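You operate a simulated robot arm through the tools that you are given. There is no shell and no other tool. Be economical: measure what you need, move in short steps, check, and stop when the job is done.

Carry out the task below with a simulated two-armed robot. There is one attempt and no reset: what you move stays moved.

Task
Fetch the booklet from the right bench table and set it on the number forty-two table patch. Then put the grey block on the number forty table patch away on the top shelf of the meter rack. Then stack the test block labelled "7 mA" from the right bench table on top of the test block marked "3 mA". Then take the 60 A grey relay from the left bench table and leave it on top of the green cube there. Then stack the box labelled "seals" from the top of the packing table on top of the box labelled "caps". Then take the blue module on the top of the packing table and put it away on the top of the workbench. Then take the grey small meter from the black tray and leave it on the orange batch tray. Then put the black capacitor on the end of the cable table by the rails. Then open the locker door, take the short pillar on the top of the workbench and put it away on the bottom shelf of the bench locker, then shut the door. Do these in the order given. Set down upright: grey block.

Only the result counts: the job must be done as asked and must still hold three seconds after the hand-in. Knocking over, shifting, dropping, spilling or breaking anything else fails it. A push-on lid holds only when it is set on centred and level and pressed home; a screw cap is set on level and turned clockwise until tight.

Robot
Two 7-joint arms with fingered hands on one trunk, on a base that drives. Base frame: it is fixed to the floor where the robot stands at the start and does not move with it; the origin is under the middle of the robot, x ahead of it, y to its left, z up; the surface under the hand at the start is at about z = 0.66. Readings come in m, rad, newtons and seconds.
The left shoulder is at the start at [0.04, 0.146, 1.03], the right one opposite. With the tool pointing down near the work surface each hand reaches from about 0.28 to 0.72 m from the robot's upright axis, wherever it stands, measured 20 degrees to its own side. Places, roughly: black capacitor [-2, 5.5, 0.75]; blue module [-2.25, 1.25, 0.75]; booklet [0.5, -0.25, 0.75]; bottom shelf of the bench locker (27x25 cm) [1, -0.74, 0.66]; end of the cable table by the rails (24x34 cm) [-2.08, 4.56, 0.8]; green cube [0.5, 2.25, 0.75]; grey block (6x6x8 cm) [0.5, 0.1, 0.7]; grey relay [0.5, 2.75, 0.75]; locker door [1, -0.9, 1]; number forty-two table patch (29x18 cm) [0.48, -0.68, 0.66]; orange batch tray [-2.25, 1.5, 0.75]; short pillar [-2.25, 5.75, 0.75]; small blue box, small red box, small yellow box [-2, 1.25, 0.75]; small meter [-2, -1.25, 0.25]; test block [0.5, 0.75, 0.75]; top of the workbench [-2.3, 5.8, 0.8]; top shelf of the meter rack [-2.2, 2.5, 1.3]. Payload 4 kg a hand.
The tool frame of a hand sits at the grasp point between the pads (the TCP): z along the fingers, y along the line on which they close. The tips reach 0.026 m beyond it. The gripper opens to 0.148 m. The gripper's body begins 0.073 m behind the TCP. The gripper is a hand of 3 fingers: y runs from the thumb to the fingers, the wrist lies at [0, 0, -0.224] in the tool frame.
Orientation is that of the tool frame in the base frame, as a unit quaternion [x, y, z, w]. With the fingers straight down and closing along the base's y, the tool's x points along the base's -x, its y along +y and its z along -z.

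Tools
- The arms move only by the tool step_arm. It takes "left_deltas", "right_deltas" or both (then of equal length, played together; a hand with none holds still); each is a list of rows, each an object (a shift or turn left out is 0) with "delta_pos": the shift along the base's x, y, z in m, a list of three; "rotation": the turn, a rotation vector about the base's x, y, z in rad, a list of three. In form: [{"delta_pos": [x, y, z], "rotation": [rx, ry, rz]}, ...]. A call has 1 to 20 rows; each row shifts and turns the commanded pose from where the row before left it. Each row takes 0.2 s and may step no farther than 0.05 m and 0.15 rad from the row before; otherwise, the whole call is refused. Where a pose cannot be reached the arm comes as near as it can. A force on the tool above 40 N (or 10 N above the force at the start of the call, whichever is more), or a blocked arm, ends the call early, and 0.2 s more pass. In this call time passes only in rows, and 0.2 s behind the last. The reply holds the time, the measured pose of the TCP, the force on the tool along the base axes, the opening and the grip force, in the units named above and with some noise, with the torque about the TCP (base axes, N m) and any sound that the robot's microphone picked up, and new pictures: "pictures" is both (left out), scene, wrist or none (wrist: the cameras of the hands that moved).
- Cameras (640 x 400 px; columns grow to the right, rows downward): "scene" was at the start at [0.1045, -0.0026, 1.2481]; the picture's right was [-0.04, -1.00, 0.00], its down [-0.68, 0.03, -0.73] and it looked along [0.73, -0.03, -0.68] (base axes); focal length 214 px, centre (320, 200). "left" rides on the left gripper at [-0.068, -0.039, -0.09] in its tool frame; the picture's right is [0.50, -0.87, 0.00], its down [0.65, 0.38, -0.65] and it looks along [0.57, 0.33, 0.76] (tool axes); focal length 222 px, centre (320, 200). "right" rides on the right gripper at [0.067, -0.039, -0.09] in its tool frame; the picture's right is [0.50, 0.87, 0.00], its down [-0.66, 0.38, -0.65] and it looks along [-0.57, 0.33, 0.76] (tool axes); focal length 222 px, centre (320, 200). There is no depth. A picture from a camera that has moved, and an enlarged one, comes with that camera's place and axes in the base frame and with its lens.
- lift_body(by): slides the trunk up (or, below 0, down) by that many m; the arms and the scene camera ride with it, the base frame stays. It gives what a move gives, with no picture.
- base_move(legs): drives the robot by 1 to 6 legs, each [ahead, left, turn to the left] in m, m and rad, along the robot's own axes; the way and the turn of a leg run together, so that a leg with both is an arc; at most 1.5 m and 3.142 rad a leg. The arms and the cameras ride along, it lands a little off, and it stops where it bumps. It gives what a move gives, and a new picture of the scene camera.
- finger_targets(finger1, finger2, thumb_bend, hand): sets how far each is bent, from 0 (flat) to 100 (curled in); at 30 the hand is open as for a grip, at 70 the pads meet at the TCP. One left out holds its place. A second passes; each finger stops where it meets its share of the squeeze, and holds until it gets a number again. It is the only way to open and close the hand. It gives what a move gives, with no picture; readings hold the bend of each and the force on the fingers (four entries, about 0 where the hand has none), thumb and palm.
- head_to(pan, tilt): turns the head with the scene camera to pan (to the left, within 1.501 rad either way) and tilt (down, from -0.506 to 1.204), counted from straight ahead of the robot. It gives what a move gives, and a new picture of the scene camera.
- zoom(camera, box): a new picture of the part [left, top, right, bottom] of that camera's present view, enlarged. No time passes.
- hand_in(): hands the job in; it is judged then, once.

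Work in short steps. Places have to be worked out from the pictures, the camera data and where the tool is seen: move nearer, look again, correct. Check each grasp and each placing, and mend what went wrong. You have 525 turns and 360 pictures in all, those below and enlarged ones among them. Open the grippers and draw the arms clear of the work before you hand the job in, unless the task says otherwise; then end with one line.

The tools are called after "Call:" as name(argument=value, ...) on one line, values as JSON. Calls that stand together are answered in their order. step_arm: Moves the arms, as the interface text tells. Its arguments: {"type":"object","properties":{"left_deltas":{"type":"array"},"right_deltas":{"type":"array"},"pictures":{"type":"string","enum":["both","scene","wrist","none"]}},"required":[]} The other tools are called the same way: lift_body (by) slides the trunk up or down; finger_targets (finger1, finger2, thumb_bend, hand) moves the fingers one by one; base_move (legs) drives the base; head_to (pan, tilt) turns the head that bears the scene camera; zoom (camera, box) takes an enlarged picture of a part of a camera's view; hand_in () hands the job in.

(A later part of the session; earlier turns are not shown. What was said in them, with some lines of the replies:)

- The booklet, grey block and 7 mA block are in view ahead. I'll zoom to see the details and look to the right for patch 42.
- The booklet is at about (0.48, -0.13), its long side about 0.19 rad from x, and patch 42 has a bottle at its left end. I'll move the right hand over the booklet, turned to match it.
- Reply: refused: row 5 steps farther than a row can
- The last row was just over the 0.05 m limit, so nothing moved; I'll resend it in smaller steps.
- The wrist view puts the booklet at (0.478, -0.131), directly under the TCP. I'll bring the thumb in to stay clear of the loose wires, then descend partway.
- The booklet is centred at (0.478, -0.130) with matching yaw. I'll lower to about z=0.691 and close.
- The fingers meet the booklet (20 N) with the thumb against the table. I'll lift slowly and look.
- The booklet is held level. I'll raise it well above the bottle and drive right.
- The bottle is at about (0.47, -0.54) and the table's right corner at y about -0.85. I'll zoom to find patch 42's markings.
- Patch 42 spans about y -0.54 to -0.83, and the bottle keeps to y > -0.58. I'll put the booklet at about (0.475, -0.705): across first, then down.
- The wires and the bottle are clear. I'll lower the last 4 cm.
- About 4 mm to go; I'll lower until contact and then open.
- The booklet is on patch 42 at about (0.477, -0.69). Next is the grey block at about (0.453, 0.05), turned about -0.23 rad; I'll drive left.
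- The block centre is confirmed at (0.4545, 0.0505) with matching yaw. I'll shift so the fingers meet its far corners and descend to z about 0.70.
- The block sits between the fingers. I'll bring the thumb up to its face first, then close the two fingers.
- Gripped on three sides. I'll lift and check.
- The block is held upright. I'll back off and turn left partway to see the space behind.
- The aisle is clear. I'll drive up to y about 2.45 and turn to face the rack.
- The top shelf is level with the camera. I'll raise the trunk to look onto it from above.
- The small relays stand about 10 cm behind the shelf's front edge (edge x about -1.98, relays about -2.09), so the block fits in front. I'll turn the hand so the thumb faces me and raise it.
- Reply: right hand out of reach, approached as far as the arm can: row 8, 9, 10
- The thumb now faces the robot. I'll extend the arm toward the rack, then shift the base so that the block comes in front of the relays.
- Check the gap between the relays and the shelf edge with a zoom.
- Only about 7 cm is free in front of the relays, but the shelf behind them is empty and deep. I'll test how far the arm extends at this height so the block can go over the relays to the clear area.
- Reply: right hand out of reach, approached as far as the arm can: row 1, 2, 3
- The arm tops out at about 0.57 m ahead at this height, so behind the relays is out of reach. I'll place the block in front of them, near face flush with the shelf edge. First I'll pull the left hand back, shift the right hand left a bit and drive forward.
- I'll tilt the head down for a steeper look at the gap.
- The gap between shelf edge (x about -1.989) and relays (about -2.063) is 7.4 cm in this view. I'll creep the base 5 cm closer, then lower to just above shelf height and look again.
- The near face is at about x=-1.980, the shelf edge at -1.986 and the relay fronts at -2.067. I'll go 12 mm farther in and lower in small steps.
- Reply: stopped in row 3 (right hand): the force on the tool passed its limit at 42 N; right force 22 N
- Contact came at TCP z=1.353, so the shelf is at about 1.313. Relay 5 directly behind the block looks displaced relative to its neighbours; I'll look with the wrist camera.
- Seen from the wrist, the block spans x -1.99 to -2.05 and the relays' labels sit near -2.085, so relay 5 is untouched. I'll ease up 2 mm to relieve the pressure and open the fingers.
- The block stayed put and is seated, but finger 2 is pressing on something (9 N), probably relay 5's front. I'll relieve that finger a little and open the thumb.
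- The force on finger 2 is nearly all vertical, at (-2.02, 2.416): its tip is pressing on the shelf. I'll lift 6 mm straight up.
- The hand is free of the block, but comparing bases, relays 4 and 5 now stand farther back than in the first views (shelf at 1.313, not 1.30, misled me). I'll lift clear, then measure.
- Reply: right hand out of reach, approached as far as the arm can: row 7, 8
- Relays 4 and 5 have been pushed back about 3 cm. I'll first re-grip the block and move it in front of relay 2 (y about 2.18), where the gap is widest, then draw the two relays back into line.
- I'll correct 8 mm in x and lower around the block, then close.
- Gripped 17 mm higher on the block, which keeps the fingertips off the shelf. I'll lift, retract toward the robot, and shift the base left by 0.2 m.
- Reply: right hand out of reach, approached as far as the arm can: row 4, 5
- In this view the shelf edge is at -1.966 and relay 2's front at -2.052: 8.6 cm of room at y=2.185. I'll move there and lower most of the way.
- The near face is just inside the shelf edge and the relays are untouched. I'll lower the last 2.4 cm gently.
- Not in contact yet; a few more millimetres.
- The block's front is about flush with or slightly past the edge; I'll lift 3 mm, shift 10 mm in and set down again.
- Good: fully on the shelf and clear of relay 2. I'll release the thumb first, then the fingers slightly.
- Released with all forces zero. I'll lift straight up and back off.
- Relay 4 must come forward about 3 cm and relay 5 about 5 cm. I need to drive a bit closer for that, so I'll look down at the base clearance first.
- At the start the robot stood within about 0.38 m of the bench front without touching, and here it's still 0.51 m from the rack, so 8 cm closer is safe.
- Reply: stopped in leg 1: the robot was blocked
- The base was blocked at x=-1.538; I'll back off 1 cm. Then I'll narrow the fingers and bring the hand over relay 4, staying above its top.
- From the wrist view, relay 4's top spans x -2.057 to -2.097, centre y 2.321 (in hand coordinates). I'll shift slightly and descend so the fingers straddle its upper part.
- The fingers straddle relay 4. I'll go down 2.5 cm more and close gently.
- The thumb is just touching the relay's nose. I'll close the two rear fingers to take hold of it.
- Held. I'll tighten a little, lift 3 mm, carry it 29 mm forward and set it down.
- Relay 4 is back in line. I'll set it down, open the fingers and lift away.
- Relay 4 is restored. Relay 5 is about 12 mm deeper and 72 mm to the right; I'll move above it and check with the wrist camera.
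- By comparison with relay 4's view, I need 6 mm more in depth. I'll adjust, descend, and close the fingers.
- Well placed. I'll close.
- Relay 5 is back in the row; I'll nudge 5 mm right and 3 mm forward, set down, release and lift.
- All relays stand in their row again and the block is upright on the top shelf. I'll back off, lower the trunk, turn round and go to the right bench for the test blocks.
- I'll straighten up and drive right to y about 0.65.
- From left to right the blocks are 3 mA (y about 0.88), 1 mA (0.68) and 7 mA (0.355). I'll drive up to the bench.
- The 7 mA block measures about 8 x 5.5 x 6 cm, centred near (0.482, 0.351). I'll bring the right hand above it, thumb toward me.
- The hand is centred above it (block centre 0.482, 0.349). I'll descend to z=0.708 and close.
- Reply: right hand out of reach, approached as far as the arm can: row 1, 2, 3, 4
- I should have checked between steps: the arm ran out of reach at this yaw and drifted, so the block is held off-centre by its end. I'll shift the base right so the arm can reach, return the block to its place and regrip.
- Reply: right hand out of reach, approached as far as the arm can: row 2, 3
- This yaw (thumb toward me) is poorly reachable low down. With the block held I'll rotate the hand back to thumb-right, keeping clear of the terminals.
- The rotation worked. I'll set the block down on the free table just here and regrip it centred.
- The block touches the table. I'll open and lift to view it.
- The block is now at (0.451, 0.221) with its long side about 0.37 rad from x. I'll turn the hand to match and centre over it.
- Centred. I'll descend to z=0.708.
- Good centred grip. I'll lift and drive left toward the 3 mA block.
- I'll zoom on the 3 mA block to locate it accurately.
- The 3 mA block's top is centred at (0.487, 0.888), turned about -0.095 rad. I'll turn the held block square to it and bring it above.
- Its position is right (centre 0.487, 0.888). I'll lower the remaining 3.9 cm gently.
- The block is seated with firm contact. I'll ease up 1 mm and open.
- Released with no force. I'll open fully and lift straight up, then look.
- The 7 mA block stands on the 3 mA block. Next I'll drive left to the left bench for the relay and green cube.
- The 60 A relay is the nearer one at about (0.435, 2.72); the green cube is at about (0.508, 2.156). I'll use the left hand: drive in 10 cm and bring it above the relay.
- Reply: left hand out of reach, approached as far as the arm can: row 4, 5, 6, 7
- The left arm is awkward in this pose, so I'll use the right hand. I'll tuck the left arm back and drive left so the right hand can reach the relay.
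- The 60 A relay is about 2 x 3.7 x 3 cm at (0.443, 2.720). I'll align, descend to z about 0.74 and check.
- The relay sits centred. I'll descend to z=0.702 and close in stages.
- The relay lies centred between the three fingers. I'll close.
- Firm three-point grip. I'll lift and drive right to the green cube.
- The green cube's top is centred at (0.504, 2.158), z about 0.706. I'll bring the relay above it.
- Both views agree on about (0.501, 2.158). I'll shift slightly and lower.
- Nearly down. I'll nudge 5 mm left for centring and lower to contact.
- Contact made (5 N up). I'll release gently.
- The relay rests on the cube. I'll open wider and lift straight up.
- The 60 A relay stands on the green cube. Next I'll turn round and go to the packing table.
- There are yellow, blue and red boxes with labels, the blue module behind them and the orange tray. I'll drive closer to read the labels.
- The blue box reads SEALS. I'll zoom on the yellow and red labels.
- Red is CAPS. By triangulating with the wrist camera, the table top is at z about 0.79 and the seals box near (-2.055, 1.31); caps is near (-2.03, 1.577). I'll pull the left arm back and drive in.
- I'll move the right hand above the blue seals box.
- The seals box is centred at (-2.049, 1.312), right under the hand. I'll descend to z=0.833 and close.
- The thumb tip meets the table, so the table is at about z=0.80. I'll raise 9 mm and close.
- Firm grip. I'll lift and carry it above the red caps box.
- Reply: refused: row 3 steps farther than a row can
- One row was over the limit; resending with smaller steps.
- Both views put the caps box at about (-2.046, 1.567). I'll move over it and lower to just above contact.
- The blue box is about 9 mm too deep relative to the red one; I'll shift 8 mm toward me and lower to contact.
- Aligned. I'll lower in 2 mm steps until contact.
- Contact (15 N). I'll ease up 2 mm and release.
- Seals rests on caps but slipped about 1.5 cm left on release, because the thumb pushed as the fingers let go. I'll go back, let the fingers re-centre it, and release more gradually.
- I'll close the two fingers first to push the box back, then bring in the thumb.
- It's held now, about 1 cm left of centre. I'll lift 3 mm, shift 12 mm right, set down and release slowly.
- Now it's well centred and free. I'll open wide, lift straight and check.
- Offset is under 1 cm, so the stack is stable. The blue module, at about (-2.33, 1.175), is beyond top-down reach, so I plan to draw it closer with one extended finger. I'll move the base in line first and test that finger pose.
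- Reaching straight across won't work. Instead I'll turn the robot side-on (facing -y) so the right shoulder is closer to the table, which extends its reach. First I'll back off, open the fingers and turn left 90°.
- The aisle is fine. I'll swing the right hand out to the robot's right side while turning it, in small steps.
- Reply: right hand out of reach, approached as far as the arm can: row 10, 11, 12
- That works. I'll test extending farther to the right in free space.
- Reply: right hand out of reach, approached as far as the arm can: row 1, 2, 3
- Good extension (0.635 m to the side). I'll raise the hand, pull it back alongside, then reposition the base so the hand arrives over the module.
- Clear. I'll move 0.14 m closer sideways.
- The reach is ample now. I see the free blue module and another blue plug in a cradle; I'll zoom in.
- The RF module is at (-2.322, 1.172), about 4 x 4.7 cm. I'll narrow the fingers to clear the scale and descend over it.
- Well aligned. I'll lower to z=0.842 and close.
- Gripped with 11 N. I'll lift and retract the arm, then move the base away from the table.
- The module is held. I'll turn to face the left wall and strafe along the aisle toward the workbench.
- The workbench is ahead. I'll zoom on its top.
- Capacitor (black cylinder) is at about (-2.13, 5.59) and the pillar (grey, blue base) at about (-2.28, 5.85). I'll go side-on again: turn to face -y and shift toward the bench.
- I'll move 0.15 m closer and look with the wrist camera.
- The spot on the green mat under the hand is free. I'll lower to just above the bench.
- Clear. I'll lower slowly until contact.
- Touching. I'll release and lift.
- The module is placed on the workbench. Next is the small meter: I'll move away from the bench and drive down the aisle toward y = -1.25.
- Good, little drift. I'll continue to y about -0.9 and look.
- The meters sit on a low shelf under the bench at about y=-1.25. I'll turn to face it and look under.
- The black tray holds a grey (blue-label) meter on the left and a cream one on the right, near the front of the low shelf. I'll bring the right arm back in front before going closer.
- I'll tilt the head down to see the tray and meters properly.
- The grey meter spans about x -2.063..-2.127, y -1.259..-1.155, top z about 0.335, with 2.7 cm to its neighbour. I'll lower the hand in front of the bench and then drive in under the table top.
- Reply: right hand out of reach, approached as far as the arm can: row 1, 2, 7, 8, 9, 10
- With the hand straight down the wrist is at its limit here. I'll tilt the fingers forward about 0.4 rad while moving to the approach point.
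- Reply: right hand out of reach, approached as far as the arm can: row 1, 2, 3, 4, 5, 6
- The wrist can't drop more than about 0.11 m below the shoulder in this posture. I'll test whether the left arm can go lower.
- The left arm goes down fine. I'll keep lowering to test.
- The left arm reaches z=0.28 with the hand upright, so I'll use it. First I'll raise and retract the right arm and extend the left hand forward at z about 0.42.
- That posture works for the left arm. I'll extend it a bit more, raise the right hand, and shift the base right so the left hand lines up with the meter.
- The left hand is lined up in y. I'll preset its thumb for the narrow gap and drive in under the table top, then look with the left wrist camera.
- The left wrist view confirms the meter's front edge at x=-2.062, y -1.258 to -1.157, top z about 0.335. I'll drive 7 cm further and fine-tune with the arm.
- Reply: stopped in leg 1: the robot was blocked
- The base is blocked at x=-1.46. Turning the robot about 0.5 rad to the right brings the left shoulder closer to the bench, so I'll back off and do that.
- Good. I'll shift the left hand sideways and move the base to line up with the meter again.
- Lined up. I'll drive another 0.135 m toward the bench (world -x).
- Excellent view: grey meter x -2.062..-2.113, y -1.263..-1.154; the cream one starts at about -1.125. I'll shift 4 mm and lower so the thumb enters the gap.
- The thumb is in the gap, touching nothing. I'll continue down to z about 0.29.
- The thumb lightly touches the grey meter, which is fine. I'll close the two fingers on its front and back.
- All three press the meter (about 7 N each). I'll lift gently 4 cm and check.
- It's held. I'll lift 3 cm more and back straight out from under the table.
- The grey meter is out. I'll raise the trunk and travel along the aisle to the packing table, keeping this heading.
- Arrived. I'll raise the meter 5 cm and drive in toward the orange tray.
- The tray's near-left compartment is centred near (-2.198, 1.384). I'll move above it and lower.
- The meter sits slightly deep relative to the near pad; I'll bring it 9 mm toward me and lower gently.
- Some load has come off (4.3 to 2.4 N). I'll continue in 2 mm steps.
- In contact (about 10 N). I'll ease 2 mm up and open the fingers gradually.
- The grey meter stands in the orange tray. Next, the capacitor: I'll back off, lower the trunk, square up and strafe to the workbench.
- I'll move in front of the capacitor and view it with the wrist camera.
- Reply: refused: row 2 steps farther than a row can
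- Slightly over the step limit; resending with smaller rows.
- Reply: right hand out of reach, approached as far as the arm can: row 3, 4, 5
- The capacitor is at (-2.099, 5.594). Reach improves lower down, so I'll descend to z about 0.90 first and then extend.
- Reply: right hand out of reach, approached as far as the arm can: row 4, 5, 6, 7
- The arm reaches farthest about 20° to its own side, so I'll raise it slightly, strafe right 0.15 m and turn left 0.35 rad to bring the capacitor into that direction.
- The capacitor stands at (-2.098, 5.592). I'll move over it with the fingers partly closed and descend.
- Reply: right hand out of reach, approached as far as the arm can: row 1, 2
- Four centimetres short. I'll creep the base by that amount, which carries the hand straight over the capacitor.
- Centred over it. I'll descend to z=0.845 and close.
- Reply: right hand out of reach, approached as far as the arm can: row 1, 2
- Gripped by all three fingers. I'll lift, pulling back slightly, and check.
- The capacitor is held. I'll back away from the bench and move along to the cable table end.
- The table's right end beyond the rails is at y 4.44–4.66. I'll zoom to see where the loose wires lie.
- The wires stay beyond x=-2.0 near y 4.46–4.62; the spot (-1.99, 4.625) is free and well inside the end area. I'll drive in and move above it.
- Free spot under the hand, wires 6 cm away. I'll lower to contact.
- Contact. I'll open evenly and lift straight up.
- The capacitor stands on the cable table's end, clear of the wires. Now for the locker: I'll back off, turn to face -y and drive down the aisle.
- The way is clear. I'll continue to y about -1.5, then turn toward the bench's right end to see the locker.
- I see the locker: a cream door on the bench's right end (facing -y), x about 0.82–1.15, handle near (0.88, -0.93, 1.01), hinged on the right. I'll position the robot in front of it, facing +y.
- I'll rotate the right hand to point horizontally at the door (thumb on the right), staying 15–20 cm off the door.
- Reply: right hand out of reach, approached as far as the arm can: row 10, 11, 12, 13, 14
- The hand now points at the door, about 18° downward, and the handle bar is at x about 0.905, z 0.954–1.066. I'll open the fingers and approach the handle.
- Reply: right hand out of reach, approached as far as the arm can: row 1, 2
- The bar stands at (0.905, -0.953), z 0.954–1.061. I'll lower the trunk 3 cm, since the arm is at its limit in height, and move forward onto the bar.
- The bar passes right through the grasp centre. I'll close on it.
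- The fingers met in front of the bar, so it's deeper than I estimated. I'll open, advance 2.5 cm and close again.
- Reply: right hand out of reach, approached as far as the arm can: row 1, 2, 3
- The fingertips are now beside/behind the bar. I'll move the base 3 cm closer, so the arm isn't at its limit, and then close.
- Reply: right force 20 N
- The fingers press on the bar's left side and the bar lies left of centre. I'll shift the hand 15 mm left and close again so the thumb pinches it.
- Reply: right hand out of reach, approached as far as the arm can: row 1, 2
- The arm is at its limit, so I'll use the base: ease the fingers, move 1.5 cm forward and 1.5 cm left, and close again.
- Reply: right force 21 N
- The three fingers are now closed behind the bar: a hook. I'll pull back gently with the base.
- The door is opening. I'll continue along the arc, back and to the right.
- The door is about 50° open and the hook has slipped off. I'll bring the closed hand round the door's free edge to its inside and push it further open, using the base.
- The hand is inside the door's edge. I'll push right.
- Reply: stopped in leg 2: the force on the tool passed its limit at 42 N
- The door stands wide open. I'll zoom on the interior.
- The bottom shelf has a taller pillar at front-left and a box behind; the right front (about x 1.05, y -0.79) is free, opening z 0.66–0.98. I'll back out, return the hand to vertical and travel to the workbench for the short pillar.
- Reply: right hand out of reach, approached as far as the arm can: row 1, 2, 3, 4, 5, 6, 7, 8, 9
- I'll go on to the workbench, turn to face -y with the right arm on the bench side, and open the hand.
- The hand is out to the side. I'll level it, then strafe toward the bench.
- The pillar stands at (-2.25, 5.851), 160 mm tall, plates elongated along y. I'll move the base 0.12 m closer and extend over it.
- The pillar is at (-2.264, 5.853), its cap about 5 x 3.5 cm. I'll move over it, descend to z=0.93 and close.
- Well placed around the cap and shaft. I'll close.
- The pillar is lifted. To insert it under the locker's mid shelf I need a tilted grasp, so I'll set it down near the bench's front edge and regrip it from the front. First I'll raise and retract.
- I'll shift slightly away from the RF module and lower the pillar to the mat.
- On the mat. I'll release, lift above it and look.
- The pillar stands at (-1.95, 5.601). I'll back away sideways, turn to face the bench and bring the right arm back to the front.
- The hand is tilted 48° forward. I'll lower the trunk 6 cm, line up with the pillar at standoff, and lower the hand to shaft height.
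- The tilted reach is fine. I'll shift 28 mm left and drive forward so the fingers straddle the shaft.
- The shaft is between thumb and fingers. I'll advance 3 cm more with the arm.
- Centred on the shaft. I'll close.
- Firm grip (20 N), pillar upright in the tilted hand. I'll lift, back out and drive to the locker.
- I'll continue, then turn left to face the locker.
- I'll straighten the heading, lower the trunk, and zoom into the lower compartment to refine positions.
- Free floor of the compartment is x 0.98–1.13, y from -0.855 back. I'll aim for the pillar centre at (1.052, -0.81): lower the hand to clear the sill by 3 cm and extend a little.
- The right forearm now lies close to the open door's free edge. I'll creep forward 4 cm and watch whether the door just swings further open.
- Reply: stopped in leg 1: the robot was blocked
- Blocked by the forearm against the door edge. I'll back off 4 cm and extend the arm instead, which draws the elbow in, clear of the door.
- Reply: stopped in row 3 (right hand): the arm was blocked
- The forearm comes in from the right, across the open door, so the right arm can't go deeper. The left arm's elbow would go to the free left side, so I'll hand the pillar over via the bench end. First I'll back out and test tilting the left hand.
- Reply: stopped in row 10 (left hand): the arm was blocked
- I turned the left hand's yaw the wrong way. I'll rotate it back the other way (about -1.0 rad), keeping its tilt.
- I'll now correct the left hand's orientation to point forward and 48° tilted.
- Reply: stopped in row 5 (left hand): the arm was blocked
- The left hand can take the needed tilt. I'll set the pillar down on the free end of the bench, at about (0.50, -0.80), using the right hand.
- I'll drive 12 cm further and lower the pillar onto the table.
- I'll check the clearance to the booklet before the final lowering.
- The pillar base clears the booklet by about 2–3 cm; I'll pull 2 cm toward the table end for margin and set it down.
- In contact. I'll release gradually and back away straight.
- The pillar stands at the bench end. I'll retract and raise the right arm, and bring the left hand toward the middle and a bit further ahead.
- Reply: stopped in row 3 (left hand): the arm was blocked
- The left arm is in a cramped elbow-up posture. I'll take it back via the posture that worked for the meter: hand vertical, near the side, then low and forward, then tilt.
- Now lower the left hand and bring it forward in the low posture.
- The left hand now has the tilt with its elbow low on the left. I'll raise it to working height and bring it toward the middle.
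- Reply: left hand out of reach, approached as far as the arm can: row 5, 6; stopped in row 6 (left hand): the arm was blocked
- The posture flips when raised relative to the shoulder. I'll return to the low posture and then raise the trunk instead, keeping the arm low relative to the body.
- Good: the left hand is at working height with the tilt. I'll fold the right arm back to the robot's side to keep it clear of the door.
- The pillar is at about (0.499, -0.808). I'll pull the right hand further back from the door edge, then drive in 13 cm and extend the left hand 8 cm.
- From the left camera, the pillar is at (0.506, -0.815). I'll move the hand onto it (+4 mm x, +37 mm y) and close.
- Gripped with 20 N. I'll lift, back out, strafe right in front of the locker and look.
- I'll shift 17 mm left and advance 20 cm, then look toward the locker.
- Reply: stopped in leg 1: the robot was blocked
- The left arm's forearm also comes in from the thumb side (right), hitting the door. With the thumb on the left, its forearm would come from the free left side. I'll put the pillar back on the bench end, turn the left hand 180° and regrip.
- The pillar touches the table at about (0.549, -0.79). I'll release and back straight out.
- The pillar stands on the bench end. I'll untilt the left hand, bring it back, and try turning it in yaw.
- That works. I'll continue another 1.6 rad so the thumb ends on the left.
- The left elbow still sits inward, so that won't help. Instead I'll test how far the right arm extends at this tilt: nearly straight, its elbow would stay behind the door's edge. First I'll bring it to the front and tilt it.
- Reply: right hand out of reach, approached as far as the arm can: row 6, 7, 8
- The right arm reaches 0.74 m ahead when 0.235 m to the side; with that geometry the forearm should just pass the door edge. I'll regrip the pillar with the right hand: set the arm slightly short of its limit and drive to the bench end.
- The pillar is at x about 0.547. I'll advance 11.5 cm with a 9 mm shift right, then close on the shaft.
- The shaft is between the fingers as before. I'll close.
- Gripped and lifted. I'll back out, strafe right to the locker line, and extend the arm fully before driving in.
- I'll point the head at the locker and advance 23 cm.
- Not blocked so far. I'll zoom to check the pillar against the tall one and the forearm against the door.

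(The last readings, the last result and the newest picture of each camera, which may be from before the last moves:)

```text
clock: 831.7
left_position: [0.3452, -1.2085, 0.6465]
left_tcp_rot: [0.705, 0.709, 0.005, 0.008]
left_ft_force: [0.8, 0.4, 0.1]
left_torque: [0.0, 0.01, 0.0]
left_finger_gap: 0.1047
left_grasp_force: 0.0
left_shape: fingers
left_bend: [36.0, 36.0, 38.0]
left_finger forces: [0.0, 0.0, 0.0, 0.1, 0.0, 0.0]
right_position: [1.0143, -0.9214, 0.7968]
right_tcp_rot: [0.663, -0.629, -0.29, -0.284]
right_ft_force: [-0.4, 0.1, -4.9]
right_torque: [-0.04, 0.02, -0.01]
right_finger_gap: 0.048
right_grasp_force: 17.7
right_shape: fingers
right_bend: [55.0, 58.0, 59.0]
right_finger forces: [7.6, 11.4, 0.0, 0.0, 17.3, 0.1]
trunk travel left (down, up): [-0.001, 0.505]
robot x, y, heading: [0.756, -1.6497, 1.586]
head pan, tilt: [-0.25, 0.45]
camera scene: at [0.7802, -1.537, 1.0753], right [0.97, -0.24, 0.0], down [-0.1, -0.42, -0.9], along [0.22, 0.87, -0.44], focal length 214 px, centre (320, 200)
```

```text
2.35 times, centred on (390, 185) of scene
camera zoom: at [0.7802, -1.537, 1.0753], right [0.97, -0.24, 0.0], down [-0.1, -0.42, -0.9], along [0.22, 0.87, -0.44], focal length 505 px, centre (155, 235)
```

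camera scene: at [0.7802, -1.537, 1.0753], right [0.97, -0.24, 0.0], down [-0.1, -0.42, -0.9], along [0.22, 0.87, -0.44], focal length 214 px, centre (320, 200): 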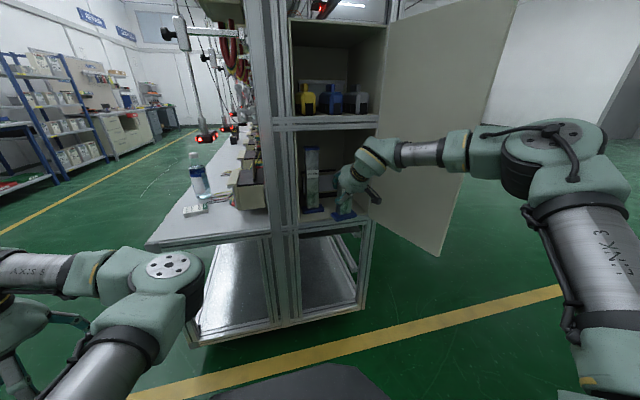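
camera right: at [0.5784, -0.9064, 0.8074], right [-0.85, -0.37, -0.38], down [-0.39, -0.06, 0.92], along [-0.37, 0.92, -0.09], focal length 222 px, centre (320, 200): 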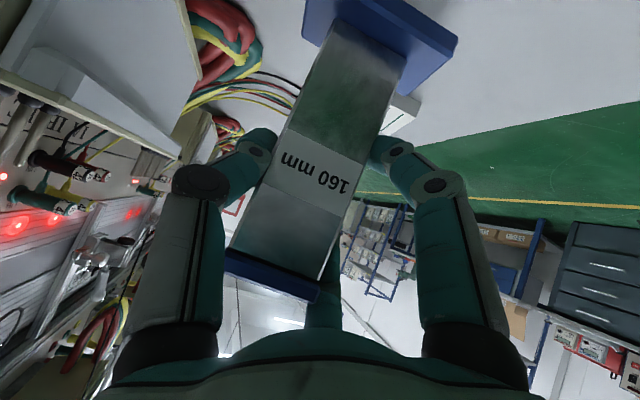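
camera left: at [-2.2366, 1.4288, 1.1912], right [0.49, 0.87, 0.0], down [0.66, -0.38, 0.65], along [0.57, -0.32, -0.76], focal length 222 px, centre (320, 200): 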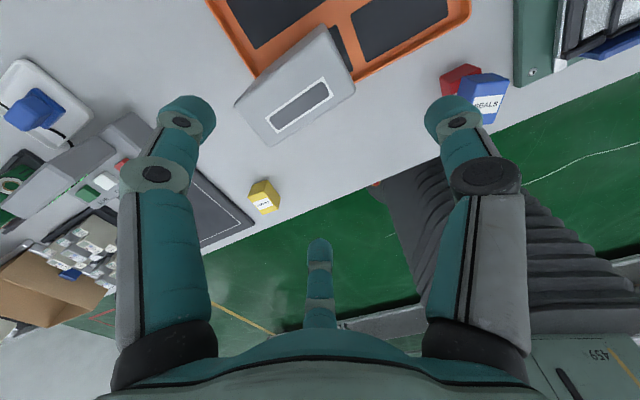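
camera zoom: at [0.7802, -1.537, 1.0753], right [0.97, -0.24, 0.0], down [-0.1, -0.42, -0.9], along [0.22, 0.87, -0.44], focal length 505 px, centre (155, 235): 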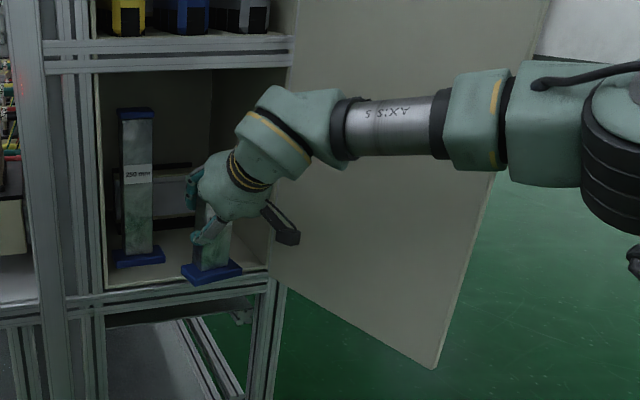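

The forearm would meet the door again. Turning the whole robot about 0.48 rad to the right swings the forearm back behind the hand, clear of the door, and the pillar still fits rotated. First I'll retract the left arm and back away.

Call:
step_arm(left_deltas=[{"delta_pos": [-0.005, -0.035, 0.025]}, {"delta_pos": [-0.005, -0.035, 0.025]}, {"delta_pos": [-0.005, -0.035, 0.025]}, {"delta_pos": [-0.005, -0.035, 0.025]}, {"delta_pos": [-0.005, -0.035, 0.025]}, {"delta_pos": [-0.005, -0.035, 0.025]}, {"delta_pos": [-0.005, -0.035, 0.025]}, {"delta_pos": [-0.005, -0.035, 0.025]}], pictures="none")

Call:
base_move(legs=[[-0.25, 0, 0], [0, 0, -0.486], [0.0755, 0.515, 0]])

```text
clock: 833.5
left_position: [0.3074, -1.4861, 0.8482]
left_tcp_rot: [0.704, 0.71, 0.006, 0.008]
left_ft_force: [0.2, -0.4, -0.1]
left_torque: [-0.01, -0.02, -0.03]
left_finger_gap: 0.1044
left_grasp_force: 0.1
left_shape: fingers
left_bend: [36.0, 36.0, 38.0]
left_finger forces: [0.0, 0.1, 0.0, 0.0, 0.1, 0.1]
left hand out of reach, approached as far as the arm can: row 8
right_position: [1.0146, -0.923, 0.7969]
right_tcp_rot: [0.662, -0.629, -0.29, -0.285]
right_ft_force: [0.2, -0.3, -3.4]
right_torque: [-0.05, 0.03, 0.0]
right_finger_gap: 0.0481
right_grasp_force: 18.2
right_shape: fingers
right_bend: [55.0, 58.0, 59.0]
right_finger forces: [7.6, 11.4, 0.1, 0.0, 17.2, 0.0]
trunk travel left (down, up): [-0.001, 0.505]
robot x, y, heading: [0.7569, -1.649, 1.58]
head pan, tilt: [-0.25, 0.45]
```

```text
clock: 839.4
left_position: [0.0017, -1.2285, 0.8486]
left_tcp_rot: [0.855, 0.518, 0.003, 0.009]
left_ft_force: [-0.3, -0.6, -0.5]
left_torque: [0.02, 0.0, 0.0]
left_finger_gap: 0.1045
left_grasp_force: 0.0
left_shape: fingers
left_bend: [36.0, 36.0, 38.0]
left_finger forces: [0.1, 0.0, 0.0, 0.0, 0.0, 0.1]
right_position: [0.892, -1.0652, 0.7959]
right_tcp_rot: [-0.49, 0.771, 0.212, 0.346]
right_ft_force: [-0.2, 0.5, -4.2]
right_torque: [-0.06, 0.06, -0.01]
right_finger_gap: 0.0483
right_grasp_force: 17.7
right_shape: fingers
right_bend: [55.0, 58.0, 59.0]
right_finger forces: [7.2, 11.3, 0.0, 0.0, 17.1, 0.1]
trunk travel left (down, up): [-0.001, 0.505]
robot x, y, heading: [0.3209, -1.5899, 1.091]
head pan, tilt: [-0.25, 0.45]
camera scene: at [0.3952, -1.4974, 1.0754], right [0.74, -0.67, 0.0], down [-0.29, -0.32, -0.9], along [0.6, 0.67, -0.44], focal length 214 px, centre (320, 200)
```

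scene: 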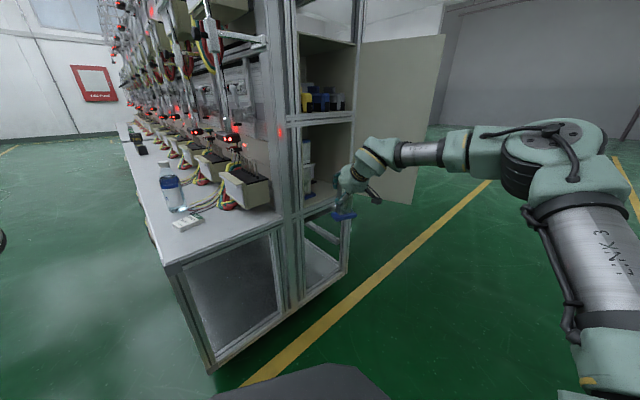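

As predicted. I'll advance 22 cm along the hand's direction.

Call:
base_move(legs=[[0.2, 0, 0]])

Call:
zoom(camera="scene", box=[260, 80, 500, 260])

```text
clock: 841.0
left_position: [0.0941, -1.0533, 0.8485]
left_tcp_rot: [0.855, 0.519, 0.003, 0.009]
left_ft_force: [0.5, 0.4, 0.0]
left_torque: [-0.04, 0.01, 0.03]
left_finger_gap: 0.1044
left_grasp_force: 0.1
left_shape: fingers
left_bend: [36.0, 36.0, 38.0]
left_finger forces: [0.1, 0.1, 0.0, 0.1, 0.0, 0.0]
right_position: [0.9839, -0.8877, 0.7958]
right_tcp_rot: [-0.491, 0.771, 0.212, 0.345]
right_ft_force: [0.3, 0.2, -4.2]
right_torque: [0.01, 0.04, 0.01]
right_finger_gap: 0.0481
right_grasp_force: 17.8
right_shape: fingers
right_bend: [55.0, 58.0, 59.0]
right_finger forces: [7.2, 11.3, 0.1, 0.1, 17.1, 0.0]
trunk travel left (down, up): [-0.001, 0.505]
robot x, y, heading: [0.414, -1.4067, 1.088]
head pan, tilt: [-0.25, 0.45]
camera scene: at [0.4883, -1.3197, 1.0753], right [0.75, -0.67, 0.0], down [-0.29, -0.33, -0.9], along [0.6, 0.67, -0.44], focal length 214 px, centre (320, 200)
```

scene: 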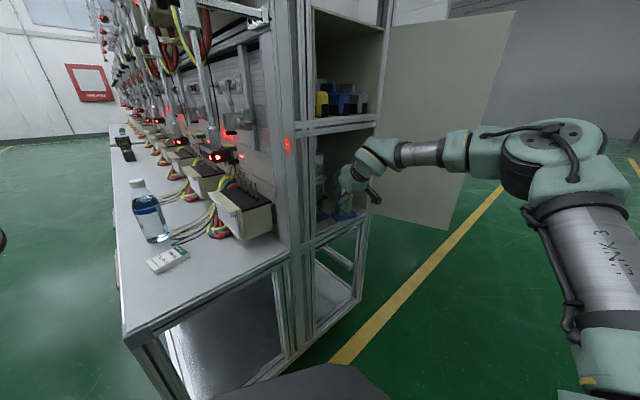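

```text
2.22 times, centred on (380, 170) of scene
camera zoom: at [0.4883, -1.3197, 1.0753], right [0.75, -0.67, 0.0], down [-0.29, -0.33, -0.9], along [0.6, 0.67, -0.44], focal length 477 px, centre (187, 267)
```

zoom: 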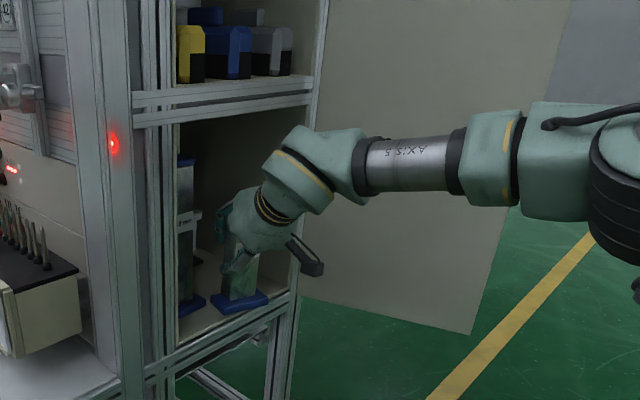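

It's entering cleanly. I'll advance the last 9.5 cm, with 12 mm to the right, away from the tall pillar.

Call:
base_move(legs=[[0.09, -0.012, 0]])

Call:
zoom(camera="right", box=[0, 0, 640, 400])

```text
clock: 842.1
left_position: [0.1481, -0.9761, 0.8492]
left_tcp_rot: [0.856, 0.517, 0.004, 0.009]
left_ft_force: [0.2, 0.3, -0.3]
left_torque: [-0.06, 0.01, 0.03]
left_finger_gap: 0.1046
left_grasp_force: 0.1
left_shape: fingers
left_bend: [36.0, 36.0, 38.0]
left_finger forces: [0.0, 0.0, 0.1, 0.1, 0.1, 0.1]
right_position: [1.0391, -0.8124, 0.795]
right_tcp_rot: [-0.491, 0.771, 0.213, 0.345]
right_ft_force: [0.6, 0.8, -4.9]
right_torque: [-0.01, 0.03, 0.0]
right_finger_gap: 0.048
right_grasp_force: 18.0
right_shape: fingers
right_bend: [55.0, 58.0, 59.0]
right_finger forces: [7.4, 11.3, 0.0, 0.0, 17.2, 0.1]
trunk travel left (down, up): [-0.001, 0.505]
robot x, y, heading: [0.4669, -1.3307, 1.086]
head pan, tilt: [-0.25, 0.45]
camera scene: at [0.5416, -1.2443, 1.0752], right [0.74, -0.67, 0.0], down [-0.29, -0.33, -0.9], along [0.6, 0.67, -0.44], focal length 214 px, centre (320, 200)
```

scene: 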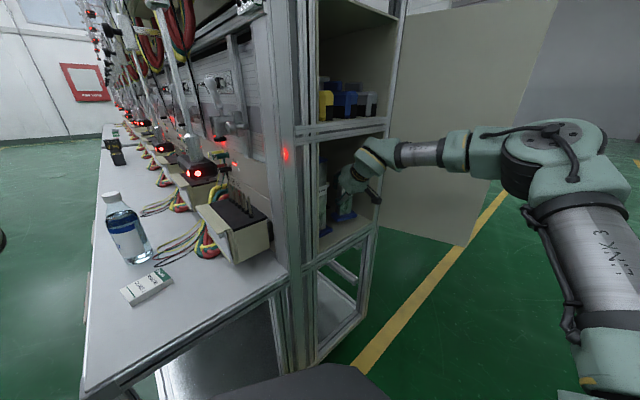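

```text
1.00 times, centred on (320, 200) of right (not enlarged: the box is as wide or as high as the picture)
camera zoom: at [1.0263, -0.9312, 0.8075], right [-0.92, 0.07, -0.38], down [-0.37, 0.13, 0.92], along [0.11, 0.99, -0.09], focal length 222 px, centre (320, 200)
```

zoom: 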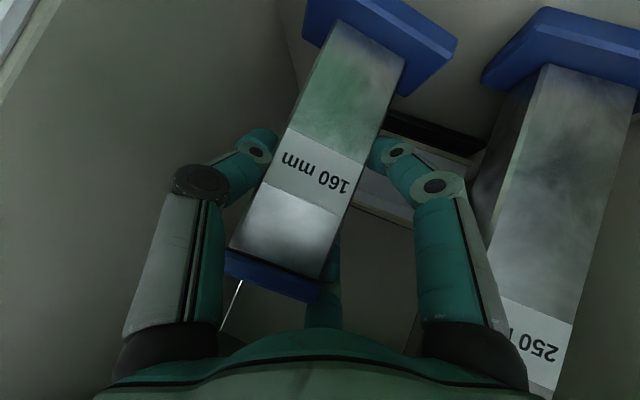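

The pillar is inside, clear of the tall one and the wall. I'll lower it onto the shelf.

Call:
step_arm(right_deltas=[{"delta_pos": [0, 0, -0.012]}, {"delta_pos": [0, 0, -0.008]}], pictures="none")

Call:
step_arm(right_deltas=[{"delta_pos": [0, 0, -0.003]}, {"delta_pos": [0, 0, -0.003]}], pictures="none")

```text
clock: 842.7
left_position: [0.1473, -0.9767, 0.8477]
left_tcp_rot: [0.856, 0.517, 0.005, 0.009]
left_ft_force: [-0.2, -1.1, 0.0]
left_torque: [0.02, 0.01, 0.04]
left_finger_gap: 0.1046
left_grasp_force: 0.0
left_shape: fingers
left_bend: [36.0, 36.0, 38.0]
left_finger forces: [0.1, 0.1, 0.1, 0.0, 0.0, 0.0]
right_position: [1.037, -0.8152, 0.7786]
right_tcp_rot: [-0.491, 0.771, 0.213, 0.345]
right_ft_force: [0.3, 0.0, -3.1]
right_torque: [-0.04, -0.02, 0.03]
right_finger_gap: 0.0483
right_grasp_force: 18.9
right_shape: fingers
right_bend: [55.0, 58.0, 59.0]
right_finger forces: [7.1, 11.6, 0.0, 0.0, 17.4, 0.1]
trunk travel left (down, up): [-0.001, 0.505]
robot x, y, heading: [0.4666, -1.3304, 1.088]
head pan, tilt: [-0.25, 0.45]
```

```text
clock: 843.3
left_position: [0.1475, -0.9783, 0.8481]
left_tcp_rot: [0.856, 0.517, 0.006, 0.007]
left_ft_force: [0.0, 0.9, -0.5]
left_torque: [0.02, 0.0, 0.0]
left_finger_gap: 0.1045
left_grasp_force: 0.1
left_shape: fingers
left_bend: [36.0, 36.0, 38.0]
left_finger forces: [0.1, 0.1, 0.0, 0.1, 0.1, 0.1]
right_position: [1.0363, -0.8142, 0.7764]
right_tcp_rot: [-0.49, 0.769, 0.214, 0.349]
right_ft_force: [-0.3, 2.6, 11.0]
right_torque: [-0.18, -0.42, 0.05]
right_finger_gap: 0.0475
right_grasp_force: 18.9
right_shape: fingers
right_bend: [55.0, 58.0, 59.0]
right_finger forces: [7.5, 13.3, 0.0, 0.0, 18.4, 0.0]
trunk travel left (down, up): [-0.001, 0.505]
robot x, y, heading: [0.4667, -1.3307, 1.085]
head pan, tilt: [-0.25, 0.45]
```

Contact with the shelf. I'll ease up, release gently with limited opening, and withdraw straight back.

Call:
step_arm(right_deltas=[{"delta_pos": [0, 0, 0.002]}], pictures="none")

Call:
finger_targets(hand="right", finger1=52, finger2=55, thumb_bend=56)

Call:
finger_targets(hand="right", finger1=46, finger2=46, thumb_bend=47)

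Call:
zoom(camera="right", box=[0, 0, 640, 400])

```text
clock: 843.7
left_position: [0.1469, -0.9778, 0.8488]
left_tcp_rot: [0.856, 0.517, 0.005, 0.009]
left_ft_force: [0.0, 0.2, -0.1]
left_torque: [0.03, 0.0, 0.03]
left_finger_gap: 0.1046
left_grasp_force: 0.1
left_shape: fingers
left_bend: [36.0, 36.0, 38.0]
left_finger forces: [0.0, 0.1, 0.1, 0.0, 0.0, 0.0]
right_position: [1.0355, -0.8151, 0.7761]
right_tcp_rot: [-0.49, 0.771, 0.212, 0.347]
right_ft_force: [-0.4, 3.3, 12.3]
right_torque: [-0.06, -0.43, 0.12]
right_finger_gap: 0.0473
right_grasp_force: 20.0
right_shape: fingers
right_bend: [55.0, 58.0, 59.0]
right_finger forces: [7.5, 13.2, 0.1, 0.1, 18.7, 0.0]
trunk travel left (down, up): [-0.001, 0.505]
robot x, y, heading: [0.4712, -1.3301, 1.088]
head pan, tilt: [-0.25, 0.45]
```

```text
clock: 844.7
left_position: [0.1477, -0.9769, 0.8491]
left_tcp_rot: [0.856, 0.517, 0.004, 0.008]
left_ft_force: [0.0, -0.3, -0.7]
left_torque: [0.01, 0.01, 0.0]
left_finger_gap: 0.1046
left_grasp_force: 0.0
left_shape: fingers
left_bend: [36.0, 36.0, 38.0]
left_finger forces: [0.0, 0.1, 0.0, 0.0, 0.0, 0.0]
right_position: [1.0371, -0.8148, 0.7715]
right_tcp_rot: [-0.489, 0.772, 0.212, 0.346]
right_ft_force: [-0.6, 0.3, -2.6]
right_torque: [-0.08, 0.01, -0.03]
right_finger_gap: 0.0536
right_grasp_force: 2.8
right_shape: fingers
right_bend: [52.0, 54.0, 54.0]
right_finger forces: [0.9, 2.2, 0.1, 0.1, 2.8, 0.0]
trunk travel left (down, up): [-0.001, 0.505]
robot x, y, heading: [0.4691, -1.3368, 1.091]
head pan, tilt: [-0.25, 0.45]
```

```text
clock: 845.7
left_position: [0.1481, -0.9767, 0.8487]
left_tcp_rot: [0.855, 0.518, 0.004, 0.009]
left_ft_force: [-0.1, -0.3, 0.4]
left_torque: [0.0, -0.01, 0.01]
left_finger_gap: 0.1046
left_grasp_force: 0.0
left_shape: fingers
left_bend: [36.0, 36.0, 38.0]
left_finger forces: [0.0, 0.0, 0.0, 0.1, 0.1, 0.1]
right_position: [1.0375, -0.8153, 0.7733]
right_tcp_rot: [-0.49, 0.772, 0.212, 0.346]
right_ft_force: [0.9, 1.1, 0.5]
right_torque: [0.03, 0.01, 0.03]
right_finger_gap: 0.0733
right_grasp_force: 0.4
right_shape: fingers
right_bend: [46.0, 46.0, 47.0]
right_finger forces: [0.0, 0.2, 0.0, 0.1, 0.0, 0.1]
trunk travel left (down, up): [-0.001, 0.505]
robot x, y, heading: [0.4692, -1.3338, 1.086]
head pan, tilt: [-0.25, 0.45]
```

```text
1.00 times, centred on (320, 200) of right (not enlarged: the box is as wide or as high as the picture)
camera zoom: at [1.0244, -0.9325, 0.785], right [-0.92, 0.07, -0.38], down [-0.37, 0.13, 0.92], along [0.11, 0.99, -0.09], focal length 222 px, centre (320, 200)
```

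zoom: 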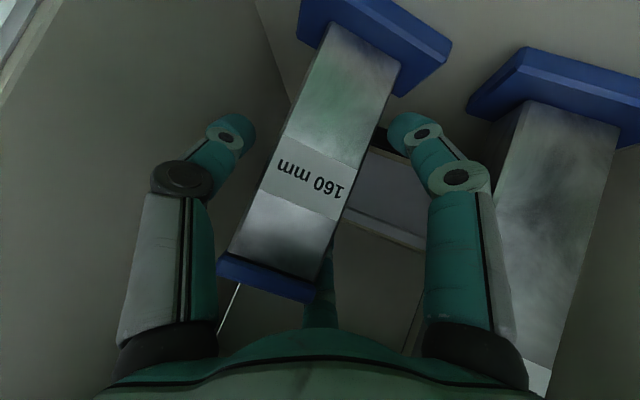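

Released. I'll withdraw slowly along the hand's direction, checking for forces.

Call:
step_arm(right_deltas=[{"delta_pos": [-0.007, -0.013, 0]}, {"delta_pos": [-0.009, -0.018, 0]}, {"delta_pos": [-0.014, -0.026, 0]}], pictures="wrist")

```text
clock: 846.5
left_position: [0.1484, -0.978, 0.8481]
left_tcp_rot: [0.856, 0.517, 0.004, 0.009]
left_ft_force: [-0.6, -0.6, 0.6]
left_torque: [0.02, 0.0, 0.01]
left_finger_gap: 0.1045
left_grasp_force: 0.0
left_shape: fingers
left_bend: [36.0, 36.0, 38.0]
left_finger forces: [0.1, 0.0, 0.0, 0.0, 0.0, 0.0]
right_position: [1.0078, -0.869, 0.7726]
right_tcp_rot: [-0.491, 0.771, 0.212, 0.345]
right_ft_force: [0.6, -0.3, 0.0]
right_torque: [0.02, -0.03, -0.02]
right_finger_gap: 0.0732
right_grasp_force: 0.0
right_shape: fingers
right_bend: [46.0, 46.0, 47.0]
right_finger forces: [0.0, 0.1, 0.0, 0.1, 0.1, 0.0]
trunk travel left (down, up): [-0.001, 0.505]
robot x, y, heading: [0.4697, -1.3317, 1.087]
head pan, tilt: [-0.25, 0.45]
camera right: at [0.9957, -0.9871, 0.7842], right [-0.92, 0.07, -0.38], down [-0.37, 0.12, 0.92], along [0.11, 0.99, -0.09], focal length 222 px, centre (320, 200)
```

right: 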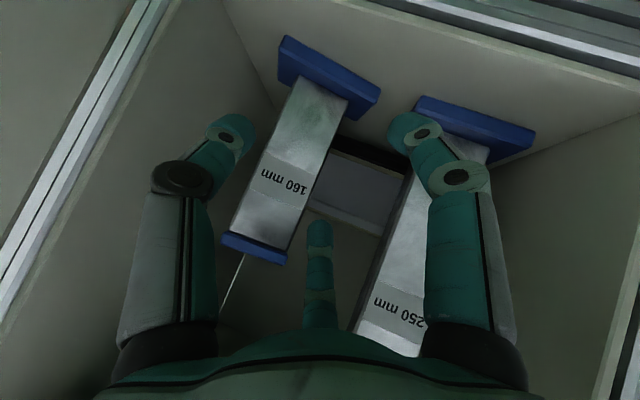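

The short pillar stands on the locker's bottom shelf. Now to shut the door: I'll close the fist, back out, go round to the door's outer side.

Call:
base_move(legs=[[-0.4, 0, 0], [0, 0, 0.483], [-0.33, 0, 0], [0, -0.87, 0]])

Call:
finger_targets(hand="right", finger1=70, finger2=70, thumb_bend=70)

```text
clock: 856.4
left_position: [0.7257, -1.8386, 0.8479]
left_tcp_rot: [0.697, 0.717, 0.007, 0.006]
left_ft_force: [0.7, 0.7, 0.4]
left_torque: [0.01, 0.02, -0.01]
left_finger_gap: 0.1046
left_grasp_force: 0.1
left_shape: fingers
left_bend: [36.0, 36.0, 38.0]
left_finger forces: [0.1, 0.0, 0.0, 0.1, 0.0, 0.1]
right_position: [1.4207, -1.3198, 0.7716]
right_tcp_rot: [0.671, -0.621, -0.293, -0.281]
right_ft_force: [0.5, -0.7, -0.4]
right_torque: [0.02, -0.01, 0.05]
right_finger_gap: 0.0735
right_grasp_force: 0.0
right_shape: fingers
right_bend: [46.0, 46.0, 47.0]
right_finger forces: [0.0, 0.0, 0.0, 0.1, 0.0, 0.0]
trunk travel left (down, up): [-0.001, 0.505]
robot x, y, heading: [1.1751, -1.9896, 1.607]
head pan, tilt: [-0.25, 0.45]
camera scene: at [1.1997, -1.8797, 1.0755], right [0.98, -0.22, 0.0], down [-0.09, -0.43, -0.9], along [0.19, 0.88, -0.44], focal length 214 px, centre (320, 200)
```

scene: 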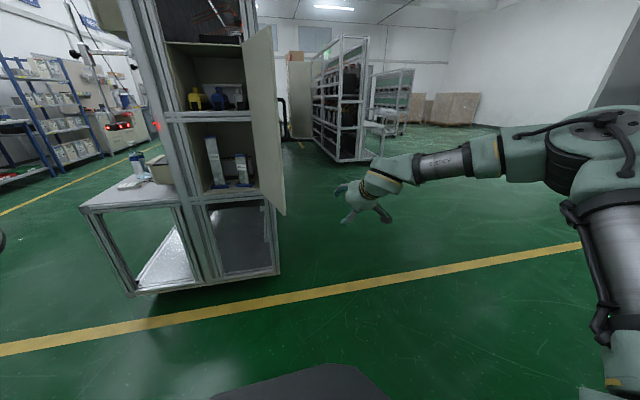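

```text
clock: 857.4
left_position: [0.7249, -1.8378, 0.8484]
left_tcp_rot: [0.696, 0.718, 0.005, 0.007]
left_ft_force: [0.1, 0.5, -0.4]
left_torque: [0.02, -0.01, 0.02]
left_finger_gap: 0.1042
left_grasp_force: 0.1
left_shape: fingers
left_bend: [36.0, 36.0, 38.0]
left_finger forces: [0.0, 0.0, 0.0, 0.0, 0.0, 0.0]
right_position: [1.4205, -1.3218, 0.7718]
right_tcp_rot: [0.671, -0.621, -0.294, -0.281]
right_ft_force: [-0.2, 0.3, 0.1]
right_torque: [0.0, 0.01, 0.02]
right_finger_gap: 0.0004
right_grasp_force: 0.1
right_shape: fingers
right_bend: [69.0, 69.0, 70.0]
right_finger forces: [0.1, 0.0, 0.1, 0.0, 0.0, 0.0]
trunk travel left (down, up): [-0.001, 0.505]
robot x, y, heading: [1.178, -1.9908, 1.601]
head pan, tilt: [-0.25, 0.45]
```

The door stands about 100° open and my fist is below handle height. I'll move forward beside it and push it left.

Call:
base_move(legs=[[0.23, 0, -0.03], [0, 0.36, 0]])

```text
clock: 861.0
left_position: [0.3644, -1.5992, 0.8483]
left_tcp_rot: [0.707, 0.707, 0.006, 0.006]
left_ft_force: [-0.3, -0.1, -0.6]
left_torque: [0.01, -0.01, 0.01]
left_finger_gap: 0.1046
left_grasp_force: 0.2
left_shape: fingers
left_bend: [36.0, 36.0, 38.0]
left_finger forces: [0.1, 0.0, 0.0, 0.0, 0.0, 0.1]
right_position: [1.0755, -1.1058, 0.772]
right_tcp_rot: [0.661, -0.632, -0.289, -0.285]
right_ft_force: [0.2, 0.3, 0.0]
right_torque: [-0.03, -0.01, -0.01]
right_finger_gap: 0.0002
right_grasp_force: 0.2
right_shape: fingers
right_bend: [70.0, 69.0, 70.0]
right_finger forces: [0.0, 0.0, 0.0, 0.0, 0.0, 0.1]
trunk travel left (down, up): [-0.001, 0.505]
robot x, y, heading: [0.8123, -1.7662, 1.566]
head pan, tilt: [-0.25, 0.45]
camera scene: at [0.837, -1.6565, 1.0755], right [0.97, -0.25, 0.0], down [-0.11, -0.42, -0.9], along [0.22, 0.87, -0.44], focal length 214 px, centre (320, 200)
```

scene: 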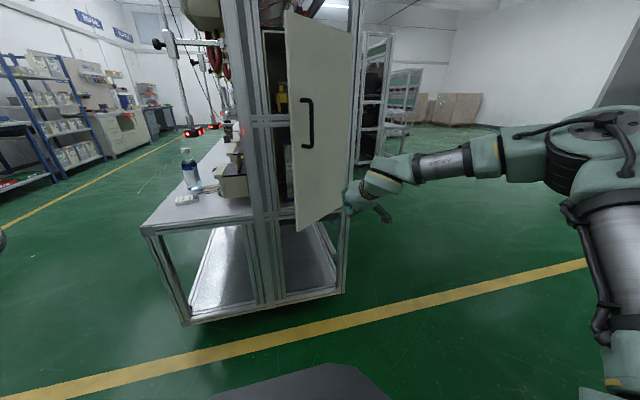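

The door is now about 40° open. I'll shift left toward its free side and push forward to close it.

Call:
base_move(legs=[[0, 0.1, 0], [0.15, 0, 0]])

```text
clock: 863.2
left_position: [0.2651, -1.4498, 0.8479]
left_tcp_rot: [0.705, 0.709, 0.005, 0.007]
left_ft_force: [-0.2, -0.4, 0.2]
left_torque: [0.0, -0.02, 0.01]
left_finger_gap: 0.1047
left_grasp_force: 0.1
left_shape: fingers
left_bend: [36.0, 36.0, 38.0]
left_finger forces: [0.0, 0.0, 0.1, 0.1, 0.1, 0.0]
right_position: [0.9745, -0.9522, 0.7723]
right_tcp_rot: [0.662, -0.63, -0.289, -0.285]
right_ft_force: [0.1, 1.2, 0.6]
right_torque: [0.05, -0.01, 0.04]
right_finger_gap: 0.0003
right_grasp_force: 0.1
right_shape: fingers
right_bend: [69.0, 70.0, 70.0]
right_finger forces: [0.0, 0.0, 0.0, 0.0, 0.1, 0.0]
trunk travel left (down, up): [-0.001, 0.505]
robot x, y, heading: [0.7184, -1.6186, 1.576]
head pan, tilt: [-0.25, 0.45]
camera scene: at [0.7385, -1.5038, 1.0753], right [0.97, -0.24, 0.0], down [-0.11, -0.42, -0.9], along [0.22, 0.87, -0.44], focal length 214 px, centre (320, 200)
```

scene: 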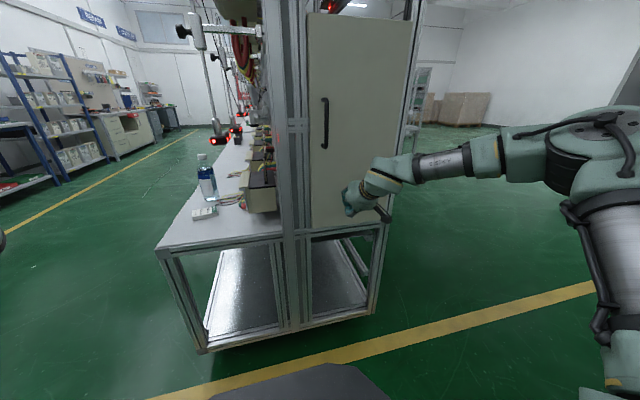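

The door looks nearly shut. I'll press it home gently with the arm.

Call:
step_arm(right_deltas=[{"delta_pos": [-0.01, 0.015, 0]}, {"delta_pos": [-0.01, 0.015, 0]}, {"delta_pos": [-0.01, 0.015, 0]}], pictures="none")

Call:
zoom(camera="scene", box=[280, 0, 460, 260])

```text
clock: 864.0
left_position: [0.2649, -1.4524, 0.8486]
left_tcp_rot: [0.706, 0.708, 0.007, 0.007]
left_ft_force: [-0.7, 0.9, 0.3]
left_torque: [-0.05, 0.0, -0.03]
left_finger_gap: 0.1042
left_grasp_force: 0.1
left_shape: fingers
left_bend: [36.0, 36.0, 38.0]
left_finger forces: [0.0, 0.1, 0.0, 0.0, 0.1, 0.0]
right_position: [0.9514, -0.9177, 0.7682]
right_tcp_rot: [0.658, -0.637, -0.284, -0.282]
right_ft_force: [2.4, -19.9, 4.5]
right_torque: [-0.18, -0.04, -0.13]
right_finger_gap: 0.0009
right_grasp_force: 13.9
right_shape: fingers
right_bend: [69.0, 71.0, 70.0]
right_finger forces: [0.0, 12.2, 0.1, 0.1, 14.6, 0.0]
trunk travel left (down, up): [-0.001, 0.505]
robot x, y, heading: [0.7156, -1.617, 1.57]
head pan, tilt: [-0.25, 0.45]
stopped in row 3 (right hand): the force on the tool passed its limit at 47 N (the readings are from after the stop); the commanded pose is now the measured one
```

```text
1.54 times, centred on (370, 130) of scene
camera zoom: at [0.739, -1.5073, 1.0757], right [0.97, -0.25, 0.0], down [-0.11, -0.42, -0.9], along [0.22, 0.87, -0.43], focal length 330 px, centre (243, 308)
```

zoom: 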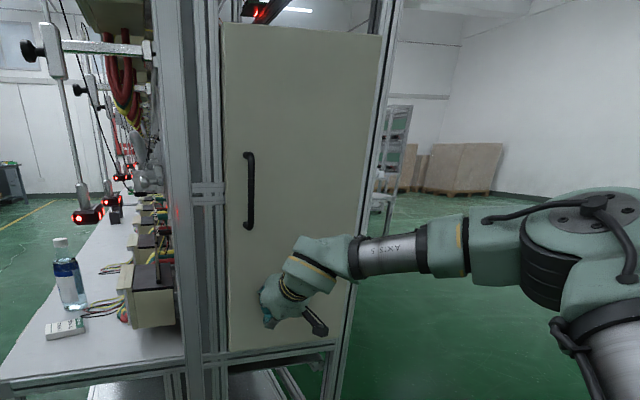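

The door is pressed home (firm stop). I'll back straight off, open both hands and draw the arms clear.

Call:
base_move(legs=[[-0.5, 0, 0]])

Call:
finger_targets(hand="right", finger1=30, finger2=30, thumb_bend=30)

Call:
finger_targets(hand="left", finger1=30, finger2=30, thumb_bend=30)

Call:
zoom(camera="scene", box=[180, 20, 420, 250])

```text
clock: 866.8
left_position: [0.2665, -1.9329, 0.8485]
left_tcp_rot: [0.709, 0.705, 0.006, 0.007]
left_ft_force: [0.5, -0.5, 0.6]
left_torque: [0.01, 0.01, -0.04]
left_finger_gap: 0.1044
left_grasp_force: 0.0
left_shape: fingers
left_bend: [36.0, 36.0, 38.0]
left_finger forces: [0.0, 0.1, 0.0, 0.0, 0.1, 0.0]
right_position: [0.955, -1.4029, 0.7682]
right_tcp_rot: [0.657, -0.638, -0.284, -0.283]
right_ft_force: [0.4, -0.3, -0.3]
right_torque: [-0.03, -0.01, 0.01]
right_finger_gap: 0.0007
right_grasp_force: 0.1
right_shape: fingers
right_bend: [69.0, 70.0, 70.0]
right_finger forces: [0.0, 0.0, 0.0, 0.0, 0.0, 0.0]
trunk travel left (down, up): [-0.001, 0.505]
robot x, y, heading: [0.7151, -2.1013, 1.566]
head pan, tilt: [-0.25, 0.45]
camera scene: at [0.7391, -1.9918, 1.0756], right [0.97, -0.25, 0.0], down [-0.11, -0.42, -0.9], along [0.23, 0.87, -0.43], focal length 214 px, centre (320, 200)
```

scene: 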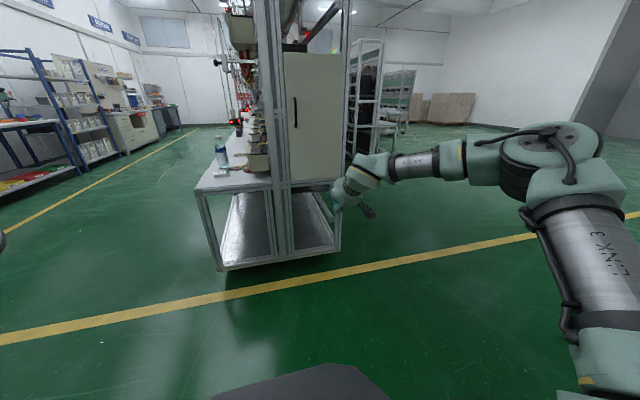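

```text
clock: 867.8
left_position: [0.2663, -1.9325, 0.8488]
left_tcp_rot: [0.709, 0.705, 0.006, 0.007]
left_ft_force: [0.1, 0.0, -0.3]
left_torque: [0.01, -0.01, 0.02]
left_finger_gap: 0.1042
left_grasp_force: 0.0
left_shape: fingers
left_bend: [36.0, 36.0, 38.0]
left_finger forces: [0.0, 0.0, 0.0, 0.1, 0.1, 0.0]
right_position: [0.9547, -1.4024, 0.7667]
right_tcp_rot: [0.657, -0.639, -0.283, -0.282]
right_ft_force: [0.1, 0.3, -0.1]
right_torque: [0.02, 0.0, 0.0]
right_finger_gap: 0.1267
right_grasp_force: 0.0
right_shape: fingers
right_bend: [30.0, 30.0, 30.0]
right_finger forces: [0.0, 0.1, 0.1, 0.0, 0.0, 0.1]
trunk travel left (down, up): [-0.001, 0.505]
robot x, y, heading: [0.7151, -2.0987, 1.559]
head pan, tilt: [-0.25, 0.45]
```

```text
clock: 868.8
left_position: [0.2666, -1.9335, 0.8491]
left_tcp_rot: [0.709, 0.705, 0.006, 0.008]
left_ft_force: [-0.3, 0.9, 0.5]
left_torque: [-0.02, 0.0, 0.02]
left_finger_gap: 0.1268
left_grasp_force: 0.0
left_shape: fingers
left_bend: [30.0, 30.0, 30.0]
left_finger forces: [0.1, 0.0, 0.0, 0.0, 0.0, 0.0]
right_position: [0.9545, -1.4028, 0.7653]
right_tcp_rot: [0.657, -0.639, -0.283, -0.283]
right_ft_force: [-0.4, 0.2, -0.3]
right_torque: [0.03, -0.01, -0.02]
right_finger_gap: 0.1265
right_grasp_force: 0.2
right_shape: fingers
right_bend: [30.0, 30.0, 30.0]
right_finger forces: [0.0, 0.1, 0.1, 0.0, 0.1, 0.1]
trunk travel left (down, up): [-0.001, 0.505]
robot x, y, heading: [0.7159, -2.0978, 1.564]
head pan, tilt: [-0.25, 0.45]
```

```text
1.74 times, centred on (300, 135) of scene
camera zoom: at [0.7391, -1.9912, 1.0755], right [0.97, -0.25, 0.0], down [-0.11, -0.42, -0.9], along [0.23, 0.87, -0.44], focal length 373 px, centre (355, 313)
```

zoom: 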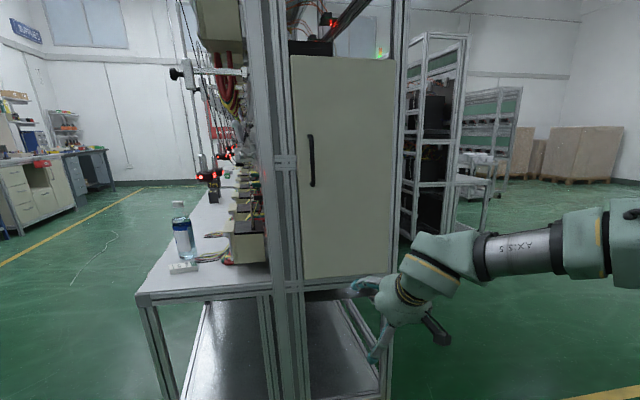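

The door is shut, the bottle and booklet are in place on the bench, and both hands are open and clear. I'll hand in.

Call:
hand_in()

```text
The job is handed in.
```

All nine tasks are done in the order given and the job is handed in, but while placing the grey block I pushed two meter-rack relays back 3–5 cm and returned them to within about a centimetre by eye.
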